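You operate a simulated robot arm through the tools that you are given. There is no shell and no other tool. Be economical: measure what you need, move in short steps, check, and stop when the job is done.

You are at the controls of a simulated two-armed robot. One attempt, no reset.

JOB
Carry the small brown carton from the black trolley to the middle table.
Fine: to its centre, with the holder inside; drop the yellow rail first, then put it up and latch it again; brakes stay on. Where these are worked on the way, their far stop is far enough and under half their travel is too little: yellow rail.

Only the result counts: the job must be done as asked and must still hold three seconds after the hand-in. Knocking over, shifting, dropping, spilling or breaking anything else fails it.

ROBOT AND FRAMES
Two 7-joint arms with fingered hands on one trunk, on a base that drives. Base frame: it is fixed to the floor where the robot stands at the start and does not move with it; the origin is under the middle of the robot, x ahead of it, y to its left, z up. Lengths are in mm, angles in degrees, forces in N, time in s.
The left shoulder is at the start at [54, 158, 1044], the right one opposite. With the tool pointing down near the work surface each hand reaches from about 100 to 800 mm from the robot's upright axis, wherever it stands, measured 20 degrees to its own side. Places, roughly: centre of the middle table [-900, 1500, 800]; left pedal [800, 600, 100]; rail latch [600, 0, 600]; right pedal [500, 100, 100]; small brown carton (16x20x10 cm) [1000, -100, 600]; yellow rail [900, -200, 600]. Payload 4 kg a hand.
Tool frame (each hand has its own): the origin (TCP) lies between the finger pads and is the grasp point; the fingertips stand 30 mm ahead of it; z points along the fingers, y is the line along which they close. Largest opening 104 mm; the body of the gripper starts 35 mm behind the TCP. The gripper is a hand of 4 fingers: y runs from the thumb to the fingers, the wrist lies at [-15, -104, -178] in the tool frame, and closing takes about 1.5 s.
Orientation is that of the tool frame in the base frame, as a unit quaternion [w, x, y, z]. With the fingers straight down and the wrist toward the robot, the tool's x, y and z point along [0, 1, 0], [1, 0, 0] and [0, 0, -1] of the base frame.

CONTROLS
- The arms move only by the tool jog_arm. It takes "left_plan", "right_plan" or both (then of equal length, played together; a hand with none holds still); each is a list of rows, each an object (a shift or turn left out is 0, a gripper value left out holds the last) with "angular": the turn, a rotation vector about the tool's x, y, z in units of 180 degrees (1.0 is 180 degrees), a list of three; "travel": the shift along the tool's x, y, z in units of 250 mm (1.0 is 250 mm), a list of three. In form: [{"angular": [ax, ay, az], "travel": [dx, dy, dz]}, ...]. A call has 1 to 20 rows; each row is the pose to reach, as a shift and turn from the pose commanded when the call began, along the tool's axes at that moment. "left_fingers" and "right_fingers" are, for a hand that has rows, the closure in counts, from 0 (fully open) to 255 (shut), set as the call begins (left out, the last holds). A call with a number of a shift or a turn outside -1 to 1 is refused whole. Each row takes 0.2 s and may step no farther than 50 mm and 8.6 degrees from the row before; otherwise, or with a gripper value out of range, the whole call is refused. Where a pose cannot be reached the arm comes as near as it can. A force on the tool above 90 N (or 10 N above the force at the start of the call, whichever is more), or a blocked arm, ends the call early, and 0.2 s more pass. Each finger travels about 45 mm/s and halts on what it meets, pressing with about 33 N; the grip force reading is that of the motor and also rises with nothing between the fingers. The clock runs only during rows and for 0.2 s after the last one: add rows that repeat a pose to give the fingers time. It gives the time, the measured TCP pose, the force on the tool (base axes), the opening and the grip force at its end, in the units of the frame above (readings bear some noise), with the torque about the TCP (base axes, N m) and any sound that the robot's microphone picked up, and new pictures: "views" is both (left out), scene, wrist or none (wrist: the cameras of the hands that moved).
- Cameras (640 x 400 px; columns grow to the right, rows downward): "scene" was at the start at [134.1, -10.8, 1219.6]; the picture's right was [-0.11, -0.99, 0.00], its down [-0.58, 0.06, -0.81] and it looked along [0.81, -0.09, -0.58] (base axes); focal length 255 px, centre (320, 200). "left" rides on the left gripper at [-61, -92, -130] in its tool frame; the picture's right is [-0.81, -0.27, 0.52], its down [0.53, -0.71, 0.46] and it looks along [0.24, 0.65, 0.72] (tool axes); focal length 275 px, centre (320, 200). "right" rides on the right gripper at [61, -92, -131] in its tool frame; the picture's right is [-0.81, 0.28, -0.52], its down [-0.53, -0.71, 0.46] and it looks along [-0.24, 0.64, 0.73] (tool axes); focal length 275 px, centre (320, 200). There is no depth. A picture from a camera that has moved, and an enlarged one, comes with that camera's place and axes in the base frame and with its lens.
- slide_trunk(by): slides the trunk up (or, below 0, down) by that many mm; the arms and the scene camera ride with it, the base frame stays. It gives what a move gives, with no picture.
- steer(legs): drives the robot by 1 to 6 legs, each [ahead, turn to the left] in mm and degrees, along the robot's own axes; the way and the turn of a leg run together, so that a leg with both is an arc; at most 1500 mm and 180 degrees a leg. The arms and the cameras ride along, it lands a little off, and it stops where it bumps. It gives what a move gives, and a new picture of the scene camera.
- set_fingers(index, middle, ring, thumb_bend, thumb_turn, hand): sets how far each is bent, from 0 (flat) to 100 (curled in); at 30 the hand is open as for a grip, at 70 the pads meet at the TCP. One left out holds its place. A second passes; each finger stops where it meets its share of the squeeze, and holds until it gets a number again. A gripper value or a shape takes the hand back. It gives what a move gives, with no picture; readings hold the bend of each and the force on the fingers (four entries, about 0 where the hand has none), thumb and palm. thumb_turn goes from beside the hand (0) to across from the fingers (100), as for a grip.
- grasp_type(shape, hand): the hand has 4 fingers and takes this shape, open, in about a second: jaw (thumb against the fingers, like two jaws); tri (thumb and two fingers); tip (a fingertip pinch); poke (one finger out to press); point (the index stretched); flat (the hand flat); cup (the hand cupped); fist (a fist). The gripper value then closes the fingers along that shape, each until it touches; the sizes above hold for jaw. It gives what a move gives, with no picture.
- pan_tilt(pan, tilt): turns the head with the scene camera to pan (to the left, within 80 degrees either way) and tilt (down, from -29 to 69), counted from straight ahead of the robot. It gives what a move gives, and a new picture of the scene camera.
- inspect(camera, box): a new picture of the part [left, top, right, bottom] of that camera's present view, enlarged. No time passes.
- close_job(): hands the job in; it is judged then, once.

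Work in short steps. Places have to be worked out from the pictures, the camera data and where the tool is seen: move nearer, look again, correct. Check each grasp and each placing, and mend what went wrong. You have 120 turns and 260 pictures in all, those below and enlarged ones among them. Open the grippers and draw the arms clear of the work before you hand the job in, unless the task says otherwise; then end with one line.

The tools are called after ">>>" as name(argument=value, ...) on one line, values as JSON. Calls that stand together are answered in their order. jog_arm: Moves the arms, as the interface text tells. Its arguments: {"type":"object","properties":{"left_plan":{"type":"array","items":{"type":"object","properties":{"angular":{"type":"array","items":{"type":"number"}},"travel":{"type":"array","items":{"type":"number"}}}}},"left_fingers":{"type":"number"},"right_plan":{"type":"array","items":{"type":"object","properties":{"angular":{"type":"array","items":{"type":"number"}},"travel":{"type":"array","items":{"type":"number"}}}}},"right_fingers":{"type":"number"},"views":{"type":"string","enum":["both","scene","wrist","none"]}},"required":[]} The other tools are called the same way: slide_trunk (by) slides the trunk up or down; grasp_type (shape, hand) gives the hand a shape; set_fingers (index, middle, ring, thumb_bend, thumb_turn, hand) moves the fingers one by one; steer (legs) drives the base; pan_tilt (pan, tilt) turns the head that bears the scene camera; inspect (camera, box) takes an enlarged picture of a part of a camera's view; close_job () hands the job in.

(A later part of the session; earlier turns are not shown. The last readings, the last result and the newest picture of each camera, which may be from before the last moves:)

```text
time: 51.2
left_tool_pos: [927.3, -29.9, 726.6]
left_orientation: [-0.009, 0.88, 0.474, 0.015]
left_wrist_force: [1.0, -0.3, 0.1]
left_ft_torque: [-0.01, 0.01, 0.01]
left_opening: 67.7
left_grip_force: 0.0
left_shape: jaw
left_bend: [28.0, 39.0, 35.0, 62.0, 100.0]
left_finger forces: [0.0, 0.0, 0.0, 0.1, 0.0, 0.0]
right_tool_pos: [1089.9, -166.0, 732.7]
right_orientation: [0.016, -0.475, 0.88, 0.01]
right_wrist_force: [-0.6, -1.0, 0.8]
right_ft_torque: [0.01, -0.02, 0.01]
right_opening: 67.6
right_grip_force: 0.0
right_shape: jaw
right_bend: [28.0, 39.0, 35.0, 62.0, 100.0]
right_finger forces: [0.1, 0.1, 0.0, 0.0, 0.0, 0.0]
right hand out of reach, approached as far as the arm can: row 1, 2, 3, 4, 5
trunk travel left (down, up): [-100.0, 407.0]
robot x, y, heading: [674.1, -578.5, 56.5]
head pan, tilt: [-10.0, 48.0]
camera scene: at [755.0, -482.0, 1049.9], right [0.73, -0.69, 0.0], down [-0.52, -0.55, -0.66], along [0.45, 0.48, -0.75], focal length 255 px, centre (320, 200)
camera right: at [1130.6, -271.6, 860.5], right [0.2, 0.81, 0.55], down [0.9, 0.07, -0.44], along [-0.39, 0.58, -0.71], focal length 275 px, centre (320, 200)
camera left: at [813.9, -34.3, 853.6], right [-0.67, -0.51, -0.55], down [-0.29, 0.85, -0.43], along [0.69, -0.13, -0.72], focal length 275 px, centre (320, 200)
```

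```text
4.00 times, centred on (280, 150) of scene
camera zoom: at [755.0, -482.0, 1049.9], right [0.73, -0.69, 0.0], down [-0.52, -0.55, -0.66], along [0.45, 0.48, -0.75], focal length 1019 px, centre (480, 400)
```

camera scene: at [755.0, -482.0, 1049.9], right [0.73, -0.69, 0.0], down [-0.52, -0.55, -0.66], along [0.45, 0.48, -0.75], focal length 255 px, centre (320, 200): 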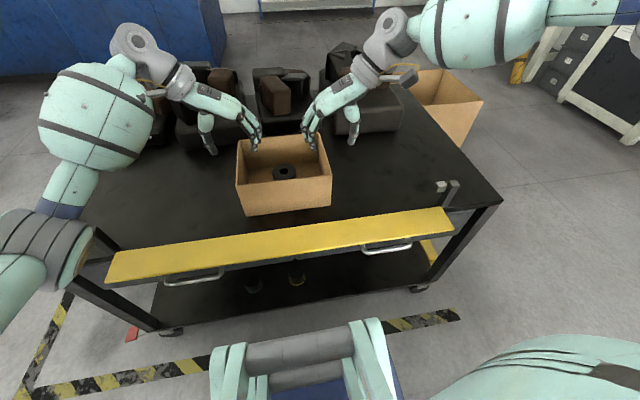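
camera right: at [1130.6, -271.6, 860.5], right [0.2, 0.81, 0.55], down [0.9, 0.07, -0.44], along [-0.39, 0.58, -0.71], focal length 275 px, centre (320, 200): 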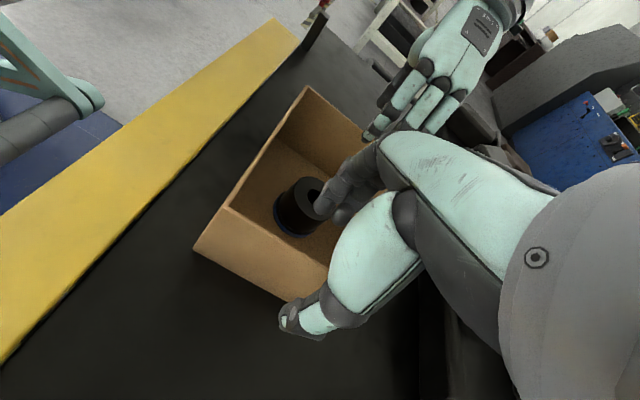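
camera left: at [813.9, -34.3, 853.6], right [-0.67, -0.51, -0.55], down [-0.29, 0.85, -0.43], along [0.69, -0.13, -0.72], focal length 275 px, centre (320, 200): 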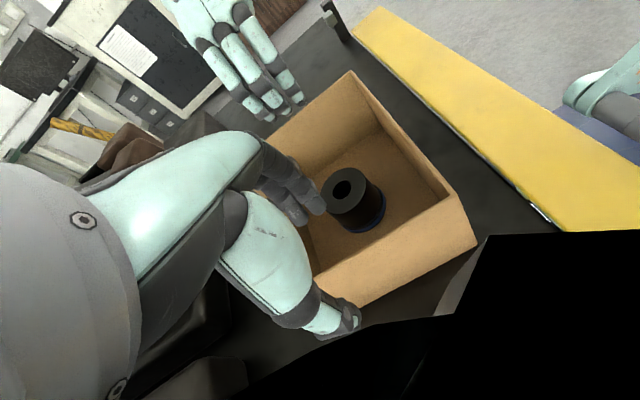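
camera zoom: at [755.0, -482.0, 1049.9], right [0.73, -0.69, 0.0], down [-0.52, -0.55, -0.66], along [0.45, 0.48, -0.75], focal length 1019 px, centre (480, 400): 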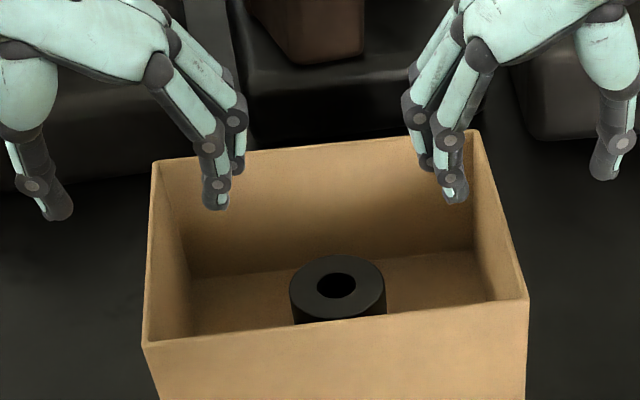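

The right hand stops about 24 mm short along the wall, which is still a usable spot on it. I'll see whether it can descend there, with the left hand shifted 12 mm toward the front to match.

>>> jog_arm(left_plan=[{"travel": [-0.048, 0, 0.06]}, {"travel": [-0.048, 0, 0.12]}, {"travel": [-0.048, 0, 0.19]}, {"travel": [-0.048, 0, 0.19]}], right_plan=[{"travel": [0.02, 0, 0.08]}, {"travel": [0.02, 0, 0.16]}, {"travel": [0.02, 0, 0.22]}, {"travel": [0.02, 0, 0.22]}])

>>> inspect(camera="scene", box=[200, 100, 360, 200])

```text
time: 52.2
left_tool_pos: [921.9, -38.6, 677.9]
left_orientation: [-0.01, 0.88, 0.474, 0.016]
left_wrist_force: [0.5, -0.2, -0.5]
left_ft_torque: [-0.01, 0.02, 0.02]
left_opening: 67.8
left_grip_force: 0.0
left_shape: jaw
left_bend: [28.0, 39.0, 35.0, 62.0, 100.0]
left_finger forces: [0.0, 0.0, 0.0, 0.1, 0.0, 0.0]
right_tool_pos: [1091.3, -185.3, 682.2]
right_orientation: [0.017, -0.474, 0.88, 0.01]
right_wrist_force: [1.0, -0.7, -0.2]
right_ft_torque: [-0.01, -0.01, 0.03]
right_opening: 67.9
right_grip_force: 0.1
right_shape: jaw
right_bend: [28.0, 39.0, 35.0, 62.0, 100.0]
right_finger forces: [0.0, 0.0, 0.0, 0.0, 0.0, 0.0]
right hand out of reach, approached as far as the arm can: row 2, 3, 4
trunk travel left (down, up): [-100.0, 407.0]
robot x, y, heading: [678.3, -575.0, 56.5]
head pan, tilt: [-10.0, 48.0]
camera scene: at [755.1, -481.8, 1049.8], right [0.73, -0.69, 0.0], down [-0.52, -0.55, -0.66], along [0.45, 0.48, -0.75], focal length 255 px, centre (320, 200)
camera right: at [1131.5, -289.9, 810.7], right [0.21, 0.81, 0.55], down [0.9, 0.07, -0.44], along [-0.39, 0.58, -0.71], focal length 275 px, centre (320, 200)
camera left: at [808.4, -42.8, 804.9], right [-0.67, -0.51, -0.55], down [-0.29, 0.85, -0.43], along [0.69, -0.13, -0.72], focal length 275 px, centre (320, 200)
```

scene: 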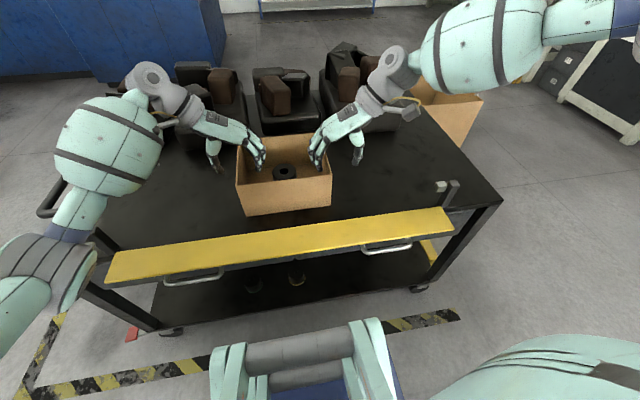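
right: 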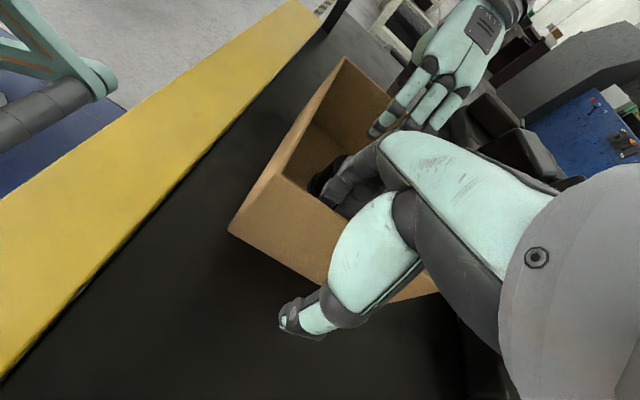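
left: 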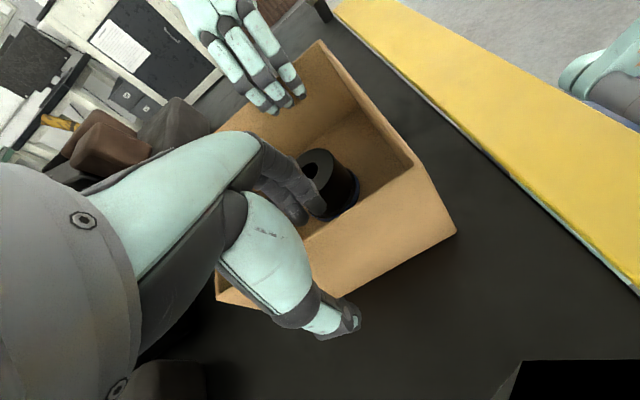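

```text
4.00 times, centred on (280, 150) of scene
camera zoom: at [755.1, -481.8, 1049.8], right [0.73, -0.69, 0.0], down [-0.52, -0.55, -0.66], along [0.45, 0.48, -0.75], focal length 1019 px, centre (480, 400)
```

zoom: 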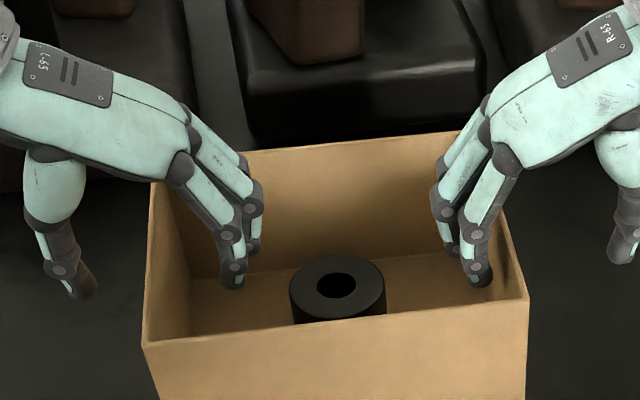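

The right hand slid to about 24 mm outside the wall line. I'll try moving it inward along its closing axis by 20 mm.

>>> jog_arm(right_plan=[{"travel": [0.0, 0.04, 0]}, {"travel": [0.0, 0.085, 0]}, {"travel": [0.0, 0.085, 0]}], views="none")

>>> inspect(camera="scene", box=[200, 100, 360, 200])

```text
time: 53.0
left_tool_pos: [922.3, -39.5, 676.7]
left_orientation: [-0.01, 0.88, 0.474, 0.016]
left_wrist_force: [0.6, 0.2, 1.0]
left_ft_torque: [-0.02, 0.01, 0.0]
left_opening: 67.9
left_grip_force: 0.1
left_shape: jaw
left_bend: [28.0, 39.0, 35.0, 62.0, 100.0]
left_finger forces: [0.1, 0.0, 0.0, 0.0, 0.0, 0.0]
right_tool_pos: [1073.2, -183.7, 687.7]
right_orientation: [0.016, -0.474, 0.881, 0.01]
right_wrist_force: [-0.1, -0.3, -0.2]
right_ft_torque: [0.02, 0.0, 0.01]
right_opening: 67.8
right_grip_force: 0.2
right_shape: jaw
right_bend: [28.0, 39.0, 35.0, 62.0, 100.0]
right_finger forces: [0.0, 0.0, 0.1, 0.0, 0.0, 0.0]
right hand out of reach, approached as far as the arm can: row 1, 2, 3
trunk travel left (down, up): [-100.0, 407.0]
robot x, y, heading: [676.3, -578.0, 56.5]
head pan, tilt: [-10.0, 48.0]
```

```text
4.00 times, centred on (280, 150) of scene
camera zoom: at [755.1, -481.8, 1049.8], right [0.73, -0.69, 0.0], down [-0.52, -0.55, -0.66], along [0.45, 0.48, -0.75], focal length 1019 px, centre (480, 400)
```

zoom: 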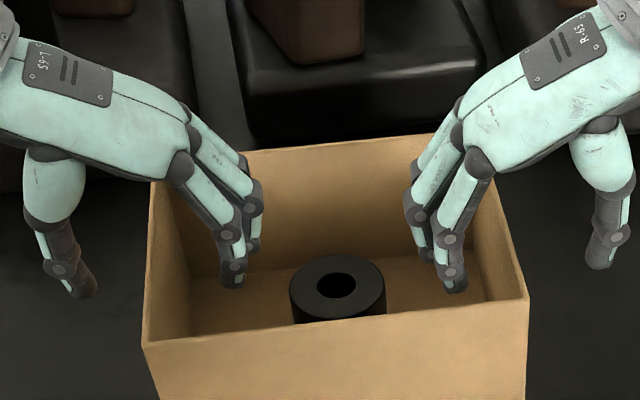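

Both hands now straddle their walls: left TCP at a = -100 mm, right at +106 mm from the carton centre along the rail. I'll close both grips.

>>> jog_arm(left_plan=[{}, {}, {}, {}, {}, {}, {}, {}], right_plan=[{}, {}, {}, {}, {}, {}, {}, {}], left_fingers=255, right_fingers=255, views="wrist")

>>> inspect(camera="scene", box=[200, 100, 360, 200])

```text
time: 54.8
left_tool_pos: [921.9, -38.3, 676.9]
left_orientation: [-0.009, 0.881, 0.473, 0.015]
left_wrist_force: [1.6, -2.2, 0.7]
left_ft_torque: [-0.03, -0.06, -0.08]
left_opening: 0.0
left_grip_force: 33.1
left_shape: jaw
left_bend: [70.0, 69.0, 69.0, 69.0, 100.0]
left_finger forces: [17.1, 8.9, 4.4, 0.1, 28.8, 0.1]
right_tool_pos: [1074.2, -183.4, 687.8]
right_orientation: [0.017, -0.475, 0.88, 0.01]
right_wrist_force: [-0.8, 1.1, -0.1]
right_ft_torque: [0.08, 0.06, 0.1]
right_opening: 0.5
right_grip_force: 32.8
right_shape: jaw
right_bend: [73.0, 61.0, 59.0, 47.0, 100.0]
right_finger forces: [16.7, 8.7, 4.2, 0.0, 27.8, 0.0]
trunk travel left (down, up): [-100.0, 407.0]
robot x, y, heading: [677.1, -573.6, 56.4]
head pan, tilt: [-10.0, 48.0]
camera right: at [1114.3, -288.2, 815.9], right [0.21, 0.81, 0.55], down [0.9, 0.07, -0.44], along [-0.39, 0.58, -0.71], focal length 275 px, centre (320, 200)
camera left: at [808.6, -42.5, 804.9], right [-0.67, -0.51, -0.55], down [-0.29, 0.85, -0.43], along [0.69, -0.13, -0.72], focal length 275 px, centre (320, 200)
```

right: 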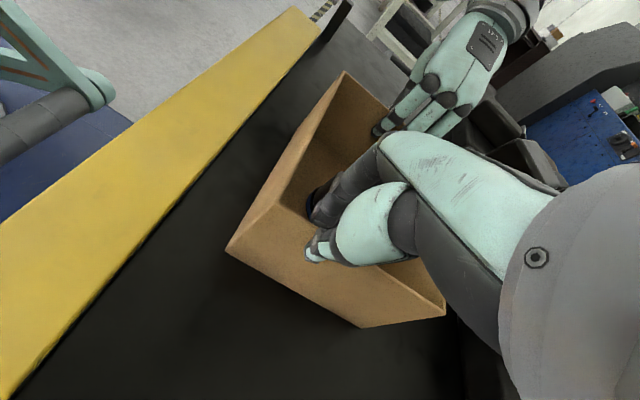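
left: 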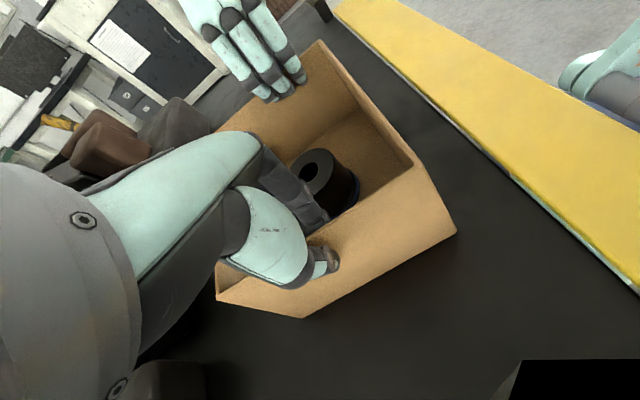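

```text
4.00 times, centred on (280, 150) of scene
camera zoom: at [755.3, -481.5, 1049.7], right [0.73, -0.69, 0.0], down [-0.52, -0.55, -0.66], along [0.45, 0.48, -0.75], focal length 1019 px, centre (480, 400)
```

zoom: 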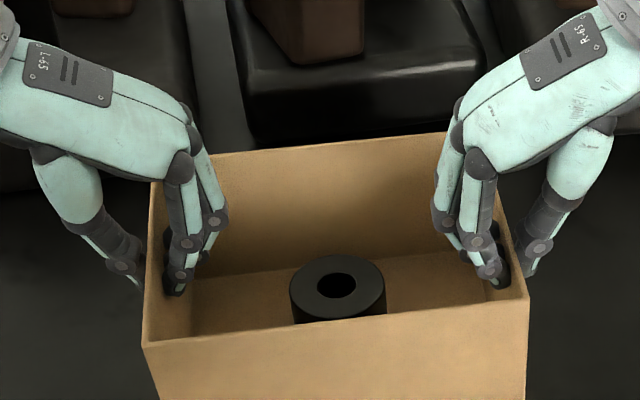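

Both walls are pinched (about 29 N each). I'll lift with the trunk so the two hands stay in step, a small lift first.

>>> slide_trunk(by=40)

>>> inspect(camera="scene", box=[160, 80, 400, 230])

```text
time: 55.6
left_tool_pos: [921.2, -37.9, 716.1]
left_orientation: [-0.009, 0.88, 0.474, 0.016]
left_wrist_force: [1.9, -0.9, -5.4]
left_ft_torque: [-0.09, 0.03, -0.13]
left_opening: 0.2
left_grip_force: 33.1
left_shape: jaw
left_bend: [70.0, 69.0, 69.0, 69.0, 100.0]
left_finger forces: [17.7, 9.1, 4.2, 0.0, 28.5, 0.0]
right_tool_pos: [1074.3, -183.5, 727.8]
right_orientation: [0.015, -0.475, 0.88, 0.01]
right_wrist_force: [-1.0, 1.6, -5.2]
right_ft_torque: [-0.03, 0.1, 0.11]
right_opening: 0.6
right_grip_force: 33.3
right_shape: jaw
right_bend: [73.0, 61.0, 60.0, 47.0, 100.0]
right_finger forces: [17.1, 8.8, 4.0, 0.0, 27.7, 0.1]
trunk travel left (down, up): [-140.0, 367.0]
robot x, y, heading: [676.6, -574.7, 56.3]
head pan, tilt: [-10.0, 48.0]
```

```text
2.67 times, centred on (280, 155) of scene
camera zoom: at [756.2, -480.1, 1090.3], right [0.73, -0.69, 0.0], down [-0.52, -0.55, -0.66], along [0.45, 0.48, -0.75], focal length 679 px, centre (427, 320)
```

zoom: 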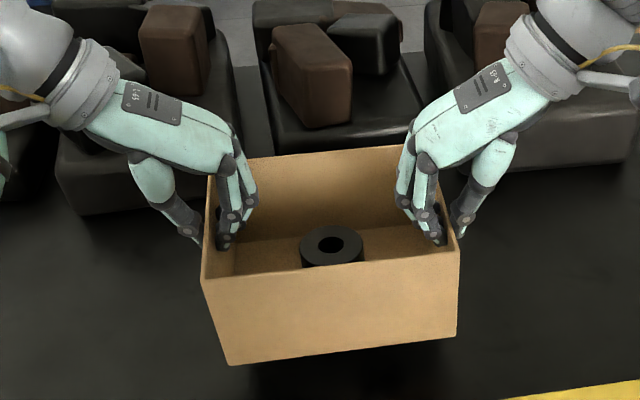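

The carton is lifted and level, about 5.3 N per hand, with the holder inside. I'll raise the trunk well above table height, then back away from the trolley.

>>> slide_trunk(by=250)

>>> steer(legs=[[-450, 0]])

>>> pan_tilt(pan=70, tilt=25)

```text
time: 58.2
left_tool_pos: [920.8, -35.2, 965.9]
left_orientation: [-0.01, 0.88, 0.475, 0.015]
left_wrist_force: [1.5, -1.3, -4.6]
left_ft_torque: [-0.09, 0.02, -0.1]
left_opening: 0.0
left_grip_force: 33.9
left_shape: jaw
left_bend: [70.0, 69.0, 69.0, 69.0, 100.0]
left_finger forces: [17.6, 8.9, 3.9, 0.0, 28.7, 0.0]
right_tool_pos: [1073.2, -182.3, 977.8]
right_orientation: [0.016, -0.474, 0.88, 0.01]
right_wrist_force: [0.2, 0.9, -4.8]
right_ft_torque: [-0.05, 0.02, 0.12]
right_opening: 0.6
right_grip_force: 33.3
right_shape: jaw
right_bend: [73.0, 61.0, 60.0, 47.0, 100.0]
right_finger forces: [16.9, 8.6, 4.0, 0.0, 28.0, 0.0]
trunk travel left (down, up): [-390.0, 117.0]
robot x, y, heading: [677.6, -575.6, 56.5]
head pan, tilt: [-10.0, 48.0]
```

```text
time: 61.0
left_tool_pos: [675.8, -410.8, 967.4]
left_orientation: [-0.009, 0.88, 0.474, 0.015]
left_wrist_force: [0.7, -0.4, -4.2]
left_ft_torque: [-0.04, 0.03, -0.11]
left_opening: 0.0
left_grip_force: 32.9
left_shape: jaw
left_bend: [70.0, 69.0, 69.0, 69.0, 100.0]
left_finger forces: [17.2, 8.6, 4.1, 0.1, 29.0, 0.1]
right_tool_pos: [828.3, -555.3, 978.2]
right_orientation: [0.015, -0.475, 0.88, 0.01]
right_wrist_force: [-0.7, 0.0, -4.8]
right_ft_torque: [-0.04, 0.04, 0.11]
right_opening: 0.8
right_grip_force: 33.0
right_shape: jaw
right_bend: [73.0, 61.0, 60.0, 47.0, 100.0]
right_finger forces: [16.7, 8.6, 3.9, 0.0, 28.4, 0.0]
trunk travel left (down, up): [-390.0, 117.0]
robot x, y, heading: [431.1, -947.4, 56.5]
head pan, tilt: [-10.0, 48.0]
camera scene: at [512.4, -850.2, 1339.7], right [0.73, -0.69, 0.0], down [-0.52, -0.55, -0.66], along [0.45, 0.48, -0.75], focal length 255 px, centre (320, 200)
```

scene: 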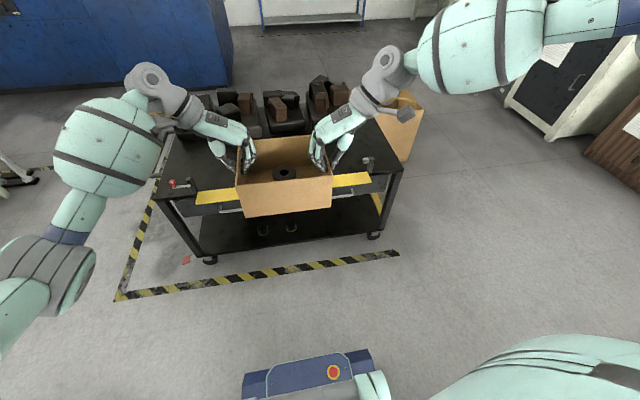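

```text
time: 62.5
left_tool_pos: [668.8, -421.0, 973.5]
left_orientation: [-0.013, 0.881, 0.473, 0.02]
left_wrist_force: [1.8, -0.9, -5.2]
left_ft_torque: [-0.11, 0.02, -0.11]
left_opening: 0.0
left_grip_force: 32.7
left_shape: jaw
left_bend: [70.0, 69.0, 69.0, 69.0, 100.0]
left_finger forces: [17.6, 8.1, 4.5, 0.1, 29.0, 0.1]
right_tool_pos: [821.7, -565.1, 984.3]
right_orientation: [0.021, -0.475, 0.88, 0.013]
right_wrist_force: [-0.4, 0.2, -5.1]
right_ft_torque: [-0.01, 0.05, 0.1]
right_opening: 0.5
right_grip_force: 32.7
right_shape: jaw
right_bend: [73.0, 61.0, 60.0, 47.0, 100.0]
right_finger forces: [17.4, 8.4, 4.3, 0.0, 28.9, 0.1]
trunk travel left (down, up): [-390.0, 117.0]
robot x, y, heading: [431.5, -947.8, 56.4]
head pan, tilt: [70.0, 25.0]
camera scene: at [403.5, -833.3, 1375.1], right [0.8, 0.6, -0.01], down [0.24, -0.35, -0.9], along [-0.54, 0.72, -0.43], focal length 255 px, centre (320, 200)
```

scene: 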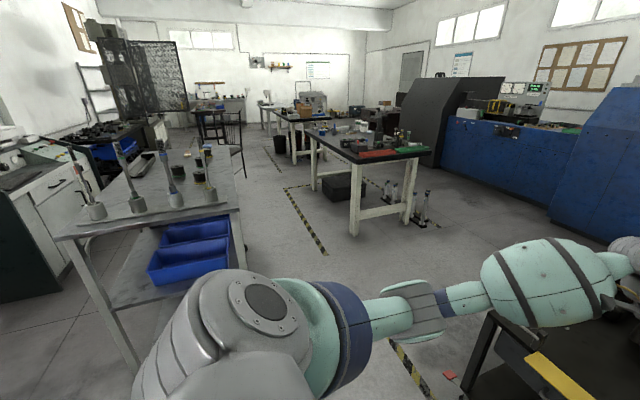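

I can see the middle table with white legs; its near short edge runs from (-490, 800) to (-130, 1550). I'll zoom in on it and the aisle before planning the drive.

>>> inspect(camera="scene", box=[250, 90, 450, 250])

>>> inspect(camera="scene", box=[50, 80, 350, 270])

```text
2.50 times, centred on (350, 170) of scene
camera zoom: at [403.5, -833.3, 1375.1], right [0.8, 0.6, -0.01], down [0.24, -0.35, -0.9], along [-0.54, 0.72, -0.43], focal length 637 px, centre (245, 275)
```

zoom: 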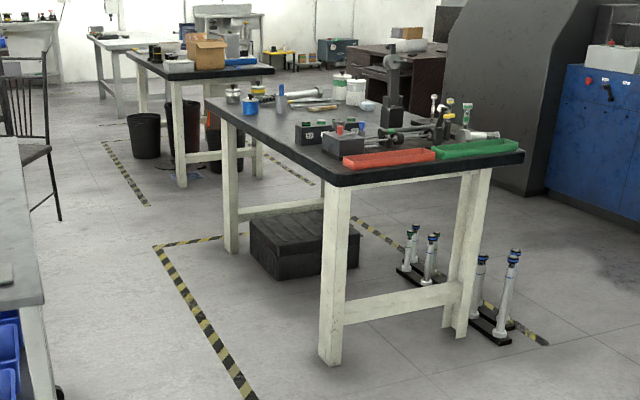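

```text
2.11 times, centred on (200, 175) of scene
camera zoom: at [403.5, -833.3, 1375.1], right [0.8, 0.6, -0.01], down [0.24, -0.35, -0.9], along [-0.54, 0.72, -0.43], focal length 536 px, centre (573, 253)
```

zoom: 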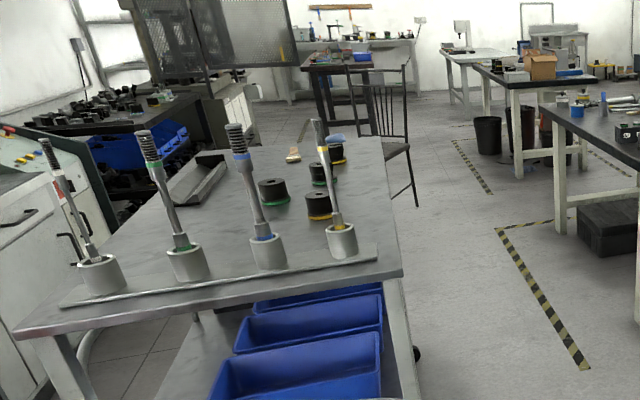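

The table's centre is about (-880, 1560), reachable from the aisle on its left side. Before planning how close I can get, I'll look down at my own base and column.

>>> pan_tilt(pan=0, tilt=69)

```text
time: 63.9
left_tool_pos: [671.9, -420.9, 974.0]
left_orientation: [-0.013, 0.881, 0.473, 0.021]
left_wrist_force: [0.6, -0.4, -5.0]
left_ft_torque: [-0.14, 0.06, -0.08]
left_opening: 0.0
left_grip_force: 32.9
left_shape: jaw
left_bend: [70.0, 69.0, 69.0, 69.0, 100.0]
left_finger forces: [17.6, 8.1, 4.5, 0.0, 29.0, 0.0]
right_tool_pos: [822.0, -565.7, 983.0]
right_orientation: [0.021, -0.475, 0.88, 0.013]
right_wrist_force: [-0.9, 0.2, -3.7]
right_ft_torque: [-0.09, 0.08, 0.12]
right_opening: 0.9
right_grip_force: 33.5
right_shape: jaw
right_bend: [73.0, 61.0, 60.0, 47.0, 100.0]
right_finger forces: [17.3, 8.4, 4.3, 0.1, 28.9, 0.0]
trunk travel left (down, up): [-390.0, 117.0]
robot x, y, heading: [431.2, -948.5, 56.4]
head pan, tilt: [0.0, 68.8]
camera scene: at [488.8, -861.1, 1315.4], right [0.84, -0.55, 0.0], down [-0.52, -0.78, -0.35], along [0.19, 0.29, -0.94], focal length 255 px, centre (320, 200)
```

scene: 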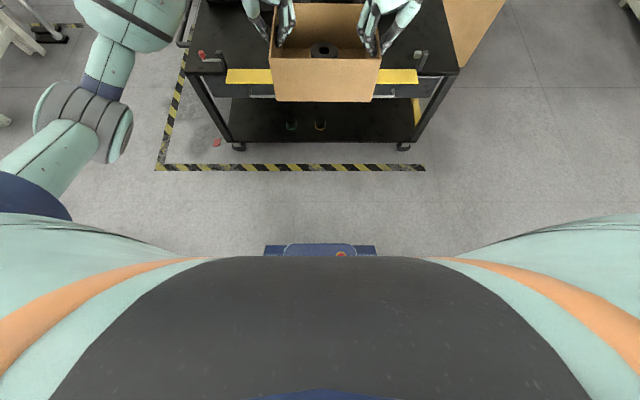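

The torso doesn't protrude much and the base front is about 360 mm ahead of the axis. I'll raise the trunk further so the carton clears items on the tables, then drive to the aisle entrance.

>>> slide_trunk(by=110)

>>> steer(legs=[[0, 67.3], [1319, 0], [0, 17.8]])

>>> pan_tilt(pan=-20, tilt=35)

```text
time: 65.4
left_tool_pos: [670.6, -420.0, 1083.1]
left_orientation: [-0.014, 0.881, 0.473, 0.02]
left_wrist_force: [1.1, -0.3, -5.1]
left_ft_torque: [-0.13, 0.06, -0.07]
left_opening: 0.0
left_grip_force: 32.9
left_shape: jaw
left_bend: [70.0, 69.0, 69.0, 69.0, 100.0]
left_finger forces: [17.7, 8.2, 4.4, 0.0, 29.0, 0.0]
right_tool_pos: [822.8, -564.7, 1094.6]
right_orientation: [0.021, -0.474, 0.88, 0.013]
right_wrist_force: [-0.9, 2.2, -3.8]
right_ft_torque: [-0.02, 0.07, 0.08]
right_opening: 0.6
right_grip_force: 33.3
right_shape: jaw
right_bend: [73.0, 61.0, 60.0, 47.0, 100.0]
right_finger forces: [17.4, 8.4, 4.3, 0.1, 29.0, 0.0]
trunk travel left (down, up): [-500.0, 7.0]
robot x, y, heading: [428.8, -949.5, 56.5]
head pan, tilt: [0.0, 68.8]
```

```text
time: 77.0
left_tool_pos: [-825.4, 439.6, 1085.2]
left_orientation: [-0.024, 0.325, 0.945, 0.006]
left_wrist_force: [0.4, 0.5, -5.1]
left_ft_torque: [-0.06, -0.12, -0.08]
left_opening: 0.1
left_grip_force: 33.3
left_shape: jaw
left_bend: [70.0, 69.0, 69.0, 69.0, 100.0]
left_finger forces: [17.5, 8.1, 4.4, 0.0, 29.3, 0.0]
right_tool_pos: [-669.6, 579.4, 1093.4]
right_orientation: [-0.006, 0.946, -0.325, -0.023]
right_wrist_force: [-0.5, -0.1, -5.5]
right_ft_torque: [-0.05, -0.05, 0.11]
right_opening: 0.6
right_grip_force: 33.1
right_shape: jaw
right_bend: [73.0, 61.0, 60.0, 47.0, 100.0]
right_finger forces: [17.1, 8.4, 4.1, 0.1, 29.2, 0.0]
trunk travel left (down, up): [-500.0, 7.0]
robot x, y, heading: [-319.2, 162.0, 142.0]
head pan, tilt: [0.0, 68.8]
camera scene: at [-400.2, 226.9, 1425.6], right [0.62, 0.79, 0.0], down [0.74, -0.58, -0.35], along [-0.27, 0.21, -0.94], focal length 255 px, centre (320, 200)
```

scene: 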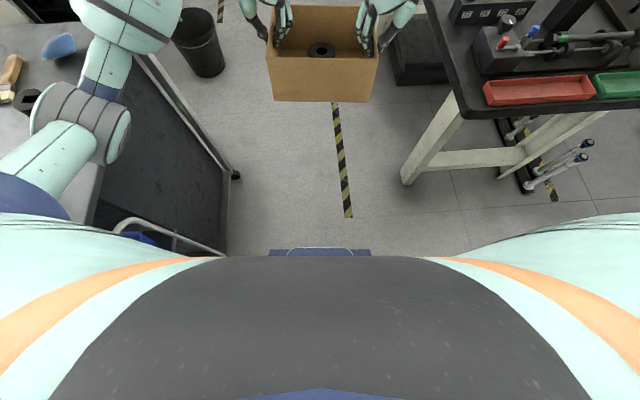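

```text
time: 78.0
left_tool_pos: [-814.7, 430.9, 1091.8]
left_orientation: [-0.029, 0.326, 0.945, 0.009]
left_wrist_force: [2.0, 1.8, -5.2]
left_ft_torque: [-0.06, -0.12, -0.09]
left_opening: 0.1
left_grip_force: 33.0
left_shape: jaw
left_bend: [70.0, 69.0, 70.0, 69.0, 100.0]
left_finger forces: [18.1, 8.1, 4.9, 0.0, 29.0, 0.0]
right_tool_pos: [-656.5, 571.4, 1102.0]
right_orientation: [-0.008, 0.945, -0.324, -0.031]
right_wrist_force: [-2.0, -0.6, -5.2]
right_ft_torque: [-0.08, -0.03, 0.12]
right_opening: 0.3
right_grip_force: 33.0
right_shape: jaw
right_bend: [73.0, 61.0, 60.0, 47.0, 100.0]
right_finger forces: [18.5, 8.2, 4.5, 0.0, 29.5, 0.1]
trunk travel left (down, up): [-500.0, 7.0]
robot x, y, heading: [-316.3, 163.2, 142.1]
head pan, tilt: [-20.0, 35.0]
camera scene: at [-402.3, 267.0, 1468.9], right [0.85, 0.53, 0.0], down [0.31, -0.49, -0.81], along [-0.43, 0.69, -0.58], focal length 255 px, centre (320, 200)
```

scene: 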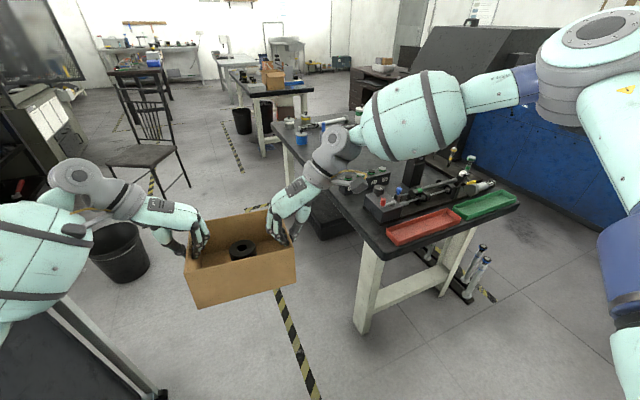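

The aisle ahead is clear; the waste bin and chair are well beyond my stopping point. I'll drive 1200 mm along it.

>>> steer(legs=[[1200, 0]])

>>> pan_tilt(pan=-75, tilt=40)

```text
time: 84.3
left_tool_pos: [-1756.7, 1158.7, 1090.8]
left_orientation: [-0.03, 0.324, 0.946, 0.008]
left_wrist_force: [2.4, 1.3, -5.3]
left_ft_torque: [-0.03, -0.16, -0.11]
left_opening: 0.0
left_grip_force: 33.4
left_shape: jaw
left_bend: [70.0, 69.0, 70.0, 69.0, 100.0]
left_finger forces: [18.0, 8.1, 4.8, 0.0, 29.2, 0.0]
right_tool_pos: [-1600.0, 1298.9, 1102.3]
right_orientation: [-0.007, 0.946, -0.323, -0.03]
right_wrist_force: [-0.9, -0.9, -4.7]
right_ft_torque: [-0.08, -0.03, 0.07]
right_opening: 0.5
right_grip_force: 33.1
right_shape: jaw
right_bend: [73.0, 61.0, 60.0, 47.0, 100.0]
right_finger forces: [18.5, 8.2, 4.5, 0.0, 29.5, 0.0]
trunk travel left (down, up): [-500.0, 7.0]
robot x, y, heading: [-1255.6, 890.5, 142.2]
head pan, tilt: [-20.0, 35.0]
camera scene: at [-1343.4, 996.4, 1468.9], right [0.85, 0.53, 0.0], down [0.32, -0.49, -0.81], along [-0.43, 0.69, -0.58], focal length 255 px, centre (320, 200)
```

scene: 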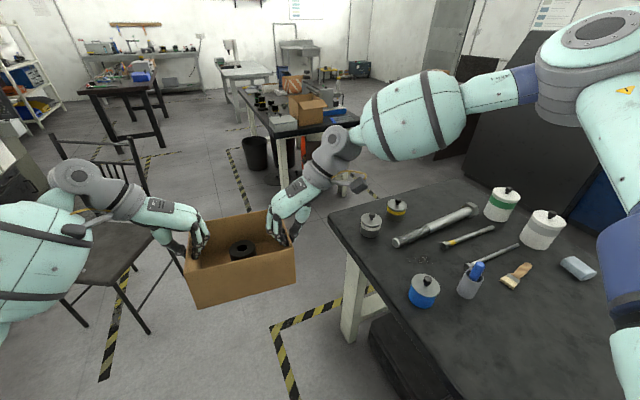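

```text
time: 85.6
left_tool_pos: [-1745.9, 1151.6, 1096.9]
left_orientation: [-0.035, 0.323, 0.946, 0.01]
left_wrist_force: [1.2, 0.2, -5.8]
left_ft_torque: [-0.06, -0.14, -0.14]
left_opening: 0.1
left_grip_force: 33.6
left_shape: jaw
left_bend: [70.0, 69.0, 70.0, 69.0, 100.0]
left_finger forces: [18.0, 8.1, 4.8, 0.0, 29.3, 0.1]
right_tool_pos: [-1591.0, 1290.8, 1107.1]
right_orientation: [-0.009, 0.946, -0.322, -0.036]
right_wrist_force: [-1.1, -1.8, -3.9]
right_ft_torque: [-0.06, -0.09, 0.1]
right_opening: 0.4
right_grip_force: 33.2
right_shape: jaw
right_bend: [73.0, 61.0, 61.0, 47.0, 100.0]
right_finger forces: [18.7, 8.2, 4.3, 0.0, 29.5, 0.0]
trunk travel left (down, up): [-500.0, 7.0]
robot x, y, heading: [-1256.9, 895.4, 142.2]
head pan, tilt: [-75.0, 40.0]
camera scene: at [-1264.5, 1001.2, 1462.2], right [0.92, -0.39, 0.01], down [-0.24, -0.6, -0.76], along [0.3, 0.7, -0.65], focal length 255 px, centre (320, 200)
```

scene: 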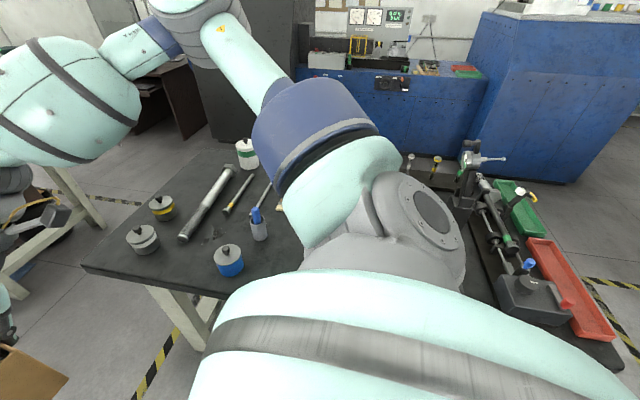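

The table's centre works out near (-950, 1610) and the area around it is clear; tools are at the far end and the vice at the near end. I'll turn right about 75° to face it, with the carton held well above everything.

>>> steer(legs=[[0, -75.4]])

>>> pan_tilt(pan=0, tilt=45)

```text
time: 89.8
left_tool_pos: [-1131.5, 1433.7, 1097.4]
left_orientation: [-0.022, 0.833, 0.553, 0.029]
left_wrist_force: [0.4, -0.8, -5.5]
left_ft_torque: [-0.17, 0.08, -0.1]
left_opening: 0.0
left_grip_force: 33.3
left_shape: jaw
left_bend: [70.0, 69.0, 70.0, 69.0, 100.0]
left_finger forces: [17.9, 8.1, 4.8, 0.0, 29.7, 0.0]
right_tool_pos: [-955.6, 1320.4, 1106.6]
right_orientation: [0.029, -0.553, 0.832, 0.022]
right_wrist_force: [-0.4, 0.3, -4.3]
right_ft_torque: [-0.05, 0.07, 0.09]
right_opening: 0.4
right_grip_force: 33.1
right_shape: jaw
right_bend: [73.0, 61.0, 61.0, 47.0, 100.0]
right_finger forces: [18.4, 8.3, 4.2, 0.0, 30.0, 0.1]
trunk travel left (down, up): [-500.0, 7.0]
robot x, y, heading: [-1268.8, 897.3, 67.2]
head pan, tilt: [-75.0, 40.0]
camera scene: at [-1164.6, 935.2, 1462.2], right [-0.13, -0.99, 0.01], down [-0.64, 0.08, -0.76], along [0.76, -0.11, -0.65], focal length 255 px, centre (320, 200)
```

scene: 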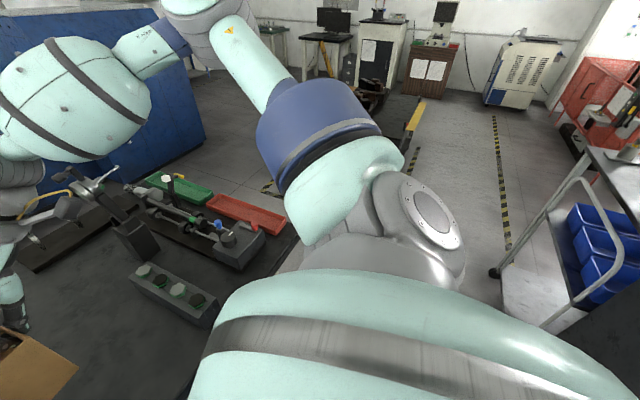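

```text
time: 91.3
left_tool_pos: [-1136.2, 1421.5, 1103.8]
left_orientation: [-0.026, 0.833, 0.551, 0.035]
left_wrist_force: [0.8, -0.2, -5.2]
left_ft_torque: [-0.16, 0.06, -0.09]
left_opening: 0.0
left_grip_force: 32.4
left_shape: jaw
left_bend: [70.0, 69.0, 70.0, 69.0, 100.0]
left_finger forces: [17.9, 7.9, 4.9, 0.0, 30.0, 0.0]
right_tool_pos: [-960.1, 1305.9, 1112.7]
right_orientation: [0.033, -0.553, 0.832, 0.026]
right_wrist_force: [-0.9, -0.2, -4.6]
right_ft_torque: [-0.09, 0.01, 0.11]
right_opening: 0.3
right_grip_force: 32.9
right_shape: jaw
right_bend: [73.0, 61.0, 61.0, 46.0, 100.0]
right_finger forces: [18.9, 8.4, 4.1, 0.0, 31.3, 0.0]
trunk travel left (down, up): [-500.0, 7.0]
robot x, y, heading: [-1270.0, 900.1, 67.3]
head pan, tilt: [0.0, 45.0]
camera scene: at [-1217.0, 1020.6, 1454.1], right [0.92, -0.39, 0.0], down [-0.28, -0.66, -0.7], along [0.27, 0.64, -0.72], focal length 255 px, centre (320, 200)
```

scene: 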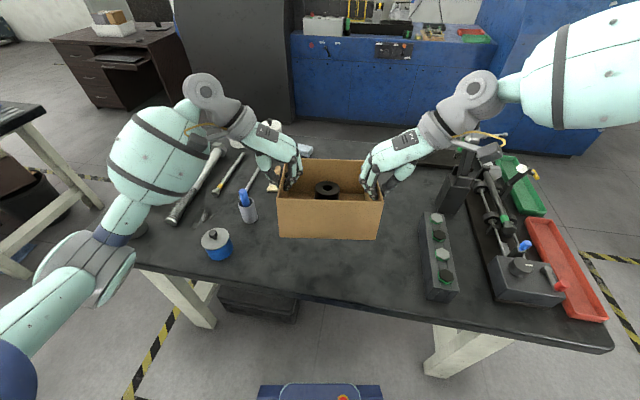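

This is a good view: the centre is clear, but the left elbow may come down over the blue can when I lower. I'll check where the elbow is from other cameras.

>>> inspect(camera="right", box=[0, 0, 639, 399])

>>> pan_tilt(pan=60, tilt=50)

```text
1.00 times, centred on (320, 200) of right (not enlarged: the box is as wide or as high as the picture)
camera zoom: at [-902.7, 1205.2, 1238.0], right [0.04, 0.81, 0.59], down [0.88, 0.25, -0.41], along [-0.48, 0.53, -0.7], focal length 276 px, centre (320, 200)
```

zoom: 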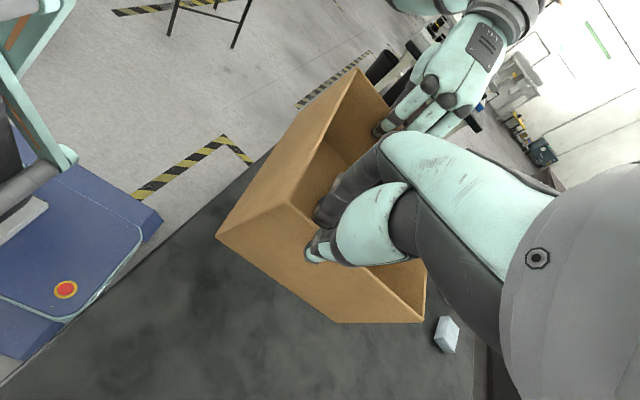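

```text
time: 92.6
left_tool_pos: [-1136.3, 1422.4, 1104.2]
left_orientation: [-0.026, 0.833, 0.552, 0.035]
left_wrist_force: [-0.1, 0.0, -4.9]
left_ft_torque: [-0.16, 0.05, -0.12]
left_opening: 0.0
left_grip_force: 32.8
left_shape: jaw
left_bend: [70.0, 69.0, 70.0, 69.0, 100.0]
left_finger forces: [17.9, 7.8, 4.9, 0.1, 30.2, 0.0]
right_tool_pos: [-959.4, 1307.5, 1114.3]
right_orientation: [0.034, -0.553, 0.832, 0.027]
right_wrist_force: [0.1, 0.8, -4.5]
right_ft_torque: [-0.13, 0.07, 0.1]
right_opening: 0.6
right_grip_force: 33.4
right_shape: jaw
right_bend: [73.0, 61.0, 61.0, 46.0, 100.0]
right_finger forces: [18.7, 8.3, 4.1, 0.0, 31.4, 0.0]
trunk travel left (down, up): [-500.0, 7.0]
robot x, y, heading: [-1270.0, 900.0, 67.5]
head pan, tilt: [60.0, 50.0]
camera scene: at [-1295.4, 1007.4, 1447.8], right [0.8, 0.6, -0.01], down [0.46, -0.62, -0.64], along [-0.39, 0.5, -0.77], focal length 255 px, centre (320, 200)
```

scene: 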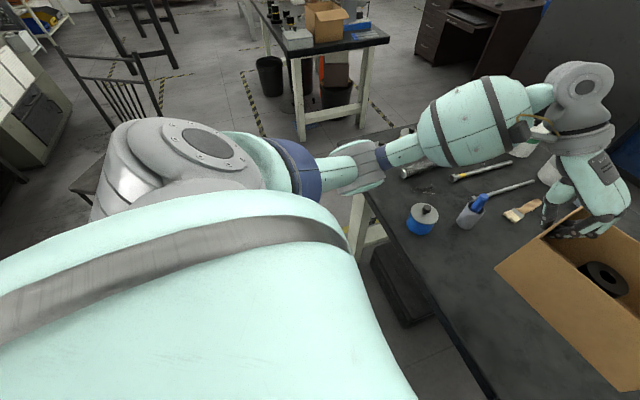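

The elbow triangulates to z ≈ 1072. Lowering with the trunk alone would bring it down to the tabletop and blue can. I'll lower the hands with the arms instead, keeping the trunk high, and take out the 5° tilt as I go, starting with a 50 mm test over clear space.

>>> jog_arm(left_plan=[{"angular": [0, -0.006, 0], "travel": [-0.003, 0, 0.033]}, {"angular": [0, -0.012, 0], "travel": [-0.006, 0, 0.066]}, {"angular": [0, -0.018, 0], "travel": [-0.009, 0, 0.1]}, {"angular": [0, -0.022, 0], "travel": [-0.012, 0, 0.133]}, {"angular": [0, -0.026, 0], "travel": [-0.015, 0, 0.166]}, {"angular": [0, -0.026, 0], "travel": [-0.018, 0, 0.2]}], right_plan=[{"angular": [0, 0.006, 0], "travel": [0.003, 0, 0.033]}, {"angular": [0, 0.012, 0], "travel": [0.006, 0, 0.066]}, {"angular": [0, 0.018, 0], "travel": [0.009, 0, 0.1]}, {"angular": [0, 0.022, 0], "travel": [0.012, 0, 0.133]}, {"angular": [0, 0.026, 0], "travel": [0.015, 0, 0.166]}, {"angular": [0, 0.026, 0], "travel": [0.018, 0, 0.2]}], views="scene")

```text
time: 94.0
left_tool_pos: [-1137.8, 1422.3, 1053.8]
left_orientation: [-0.002, 0.833, 0.553, 0.0]
left_wrist_force: [3.2, -2.4, -5.4]
left_ft_torque: [-0.16, 0.0, -0.13]
left_opening: 0.0
left_grip_force: 33.1
left_shape: jaw
left_bend: [70.0, 69.0, 70.0, 69.0, 100.0]
left_finger forces: [18.7, 8.5, 5.7, 0.1, 28.8, 0.0]
right_tool_pos: [-962.5, 1307.6, 1061.7]
right_orientation: [-0.001, -0.554, 0.833, 0.005]
right_wrist_force: [-3.8, 2.2, -3.8]
right_ft_torque: [-0.02, 0.12, 0.14]
right_opening: 0.5
right_grip_force: 33.1
right_shape: jaw
right_bend: [73.0, 61.0, 61.0, 46.0, 100.0]
right_finger forces: [19.8, 9.3, 4.8, 0.0, 30.0, 0.1]
trunk travel left (down, up): [-500.0, 7.0]
robot x, y, heading: [-1267.6, 898.0, 67.3]
head pan, tilt: [60.0, 50.0]
camera scene: at [-1295.5, 1007.7, 1447.8], right [0.8, 0.61, -0.01], down [0.46, -0.62, -0.64], along [-0.39, 0.5, -0.77], focal length 255 px, centre (320, 200)
```

scene: 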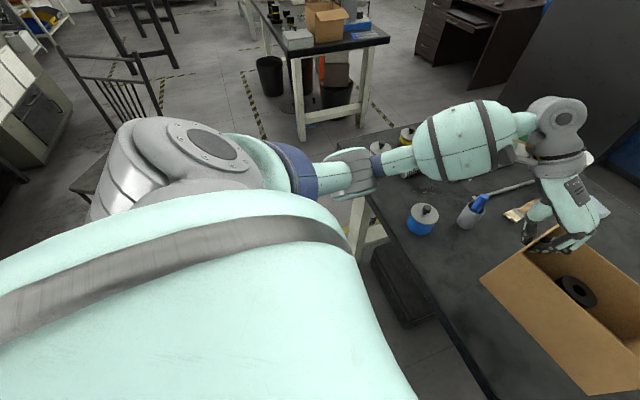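

That worked without reach warnings and the elbow barely dropped. I'll continue lowering another 100 mm with the arms.

>>> jog_arm(left_plan=[{"travel": [0, 0, 0.04]}, {"travel": [0, 0, 0.08]}, {"travel": [0, 0, 0.12]}, {"travel": [0, 0, 0.16]}, {"travel": [0, 0, 0.2]}, {"travel": [0, 0, 0.24]}, {"travel": [0, 0, 0.28]}, {"travel": [0, 0, 0.32]}, {"travel": [0, 0, 0.36]}, {"travel": [0, 0, 0.4]}], right_plan=[{"travel": [0, 0, 0.04]}, {"travel": [0, 0, 0.08]}, {"travel": [0, 0, 0.12]}, {"travel": [0, 0, 0.16]}, {"travel": [0, 0, 0.2]}, {"travel": [0, 0, 0.24]}, {"travel": [0, 0, 0.28]}, {"travel": [0, 0, 0.32]}, {"travel": [0, 0, 0.36]}, {"travel": [0, 0, 0.4]}], views="scene")

```text
time: 96.2
left_tool_pos: [-1134.3, 1420.0, 956.2]
left_orientation: [0.001, 0.835, 0.55, 0.002]
left_wrist_force: [23.4, -20.3, 1.9]
left_ft_torque: [-0.62, -0.74, -0.29]
left_opening: 0.0
left_grip_force: 32.8
left_shape: jaw
left_bend: [66.0, 65.0, 63.0, 69.0, 100.0]
left_finger forces: [28.3, 17.0, 6.8, 0.0, 22.1, 0.1]
right_tool_pos: [-957.4, 1293.0, 998.2]
right_orientation: [0.0, -0.554, 0.832, 0.003]
right_wrist_force: [-25.3, 20.0, -12.3]
right_ft_torque: [0.26, 0.49, 0.04]
right_opening: 2.4
right_grip_force: 33.3
right_shape: jaw
right_bend: [72.0, 57.0, 55.0, 50.0, 100.0]
right_finger forces: [26.0, 15.1, 6.7, 0.0, 16.4, 0.0]
right hand out of reach, approached as far as the arm can: row 5, 6, 7, 8, 9, 10
trunk travel left (down, up): [-500.0, 7.0]
robot x, y, heading: [-1266.5, 899.9, 67.3]
head pan, tilt: [60.0, 50.0]
camera scene: at [-1295.4, 1007.5, 1447.8], right [0.8, 0.61, -0.01], down [0.46, -0.62, -0.64], along [-0.39, 0.5, -0.77], focal length 255 px, centre (320, 200)
```

scene: 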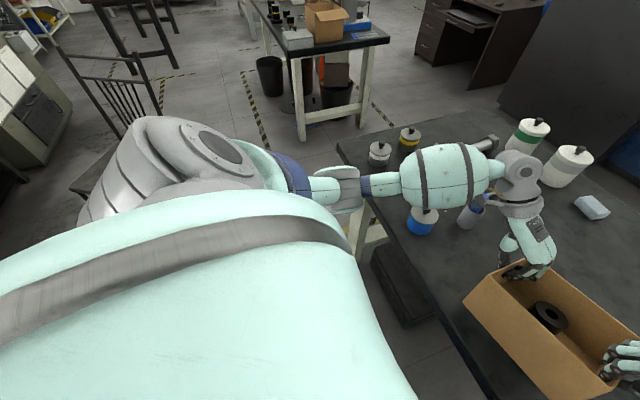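

The right arm reached its limit at z 998, leaving the carton tilted sideways. I'll raise the left hand back to match straight away.

>>> jog_arm(left_plan=[{"travel": [0, 0, -0.04]}, {"travel": [0, 0, -0.08]}, {"travel": [0, 0, -0.12]}, {"travel": [0, 0, -0.136]}], views="none")

>>> pan_tilt(pan=0, tilt=48)

```text
time: 97.2
left_tool_pos: [-1136.2, 1420.0, 988.3]
left_orientation: [-0.003, 0.834, 0.552, 0.0]
left_wrist_force: [17.2, -14.1, -4.5]
left_ft_torque: [-0.45, -0.37, -0.23]
left_opening: 0.0
left_grip_force: 33.0
left_shape: jaw
left_bend: [66.0, 65.0, 63.0, 70.0, 100.0]
left_finger forces: [23.2, 13.6, 6.7, 0.1, 21.5, 0.0]
right_tool_pos: [-956.4, 1292.3, 999.5]
right_orientation: [0.0, -0.554, 0.832, 0.005]
right_wrist_force: [-17.5, 14.0, -5.0]
right_ft_torque: [0.29, 0.6, 0.04]
right_opening: 2.2
right_grip_force: 32.9
right_shape: jaw
right_bend: [72.0, 57.0, 55.0, 50.0, 100.0]
right_finger forces: [25.3, 14.5, 4.8, 0.1, 23.1, 0.1]
trunk travel left (down, up): [-500.0, 7.0]
robot x, y, heading: [-1267.2, 899.3, 67.2]
head pan, tilt: [60.0, 50.0]
```

```text
time: 98.5
left_tool_pos: [-1135.7, 1422.3, 988.3]
left_orientation: [-0.003, 0.834, 0.552, 0.001]
left_wrist_force: [16.0, -12.4, -3.8]
left_ft_torque: [-0.47, -0.35, -0.26]
left_opening: 0.1
left_grip_force: 32.7
left_shape: jaw
left_bend: [66.0, 65.0, 63.0, 70.0, 100.0]
left_finger forces: [23.0, 13.4, 6.7, 0.1, 21.9, 0.0]
right_tool_pos: [-956.1, 1291.4, 998.4]
right_orientation: [-0.001, -0.554, 0.832, 0.005]
right_wrist_force: [-16.9, 12.5, -4.5]
right_ft_torque: [0.26, 0.57, 0.06]
right_opening: 2.2
right_grip_force: 33.3
right_shape: jaw
right_bend: [72.0, 57.0, 55.0, 50.0, 100.0]
right_finger forces: [25.0, 14.1, 4.6, 0.0, 23.3, 0.0]
trunk travel left (down, up): [-500.0, 7.0]
robot x, y, heading: [-1269.9, 902.4, 67.4]
head pan, tilt: [0.0, 48.0]
camera scene: at [-1218.3, 1018.8, 1449.9], right [0.92, -0.39, 0.0], down [-0.29, -0.69, -0.66], along [0.25, 0.61, -0.75], focal length 255 px, centre (320, 200)
```

scene: 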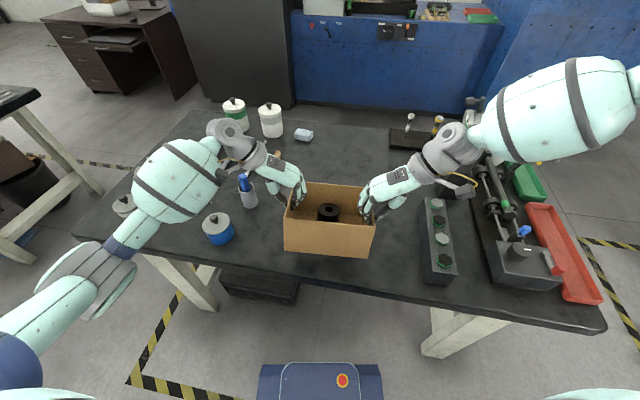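

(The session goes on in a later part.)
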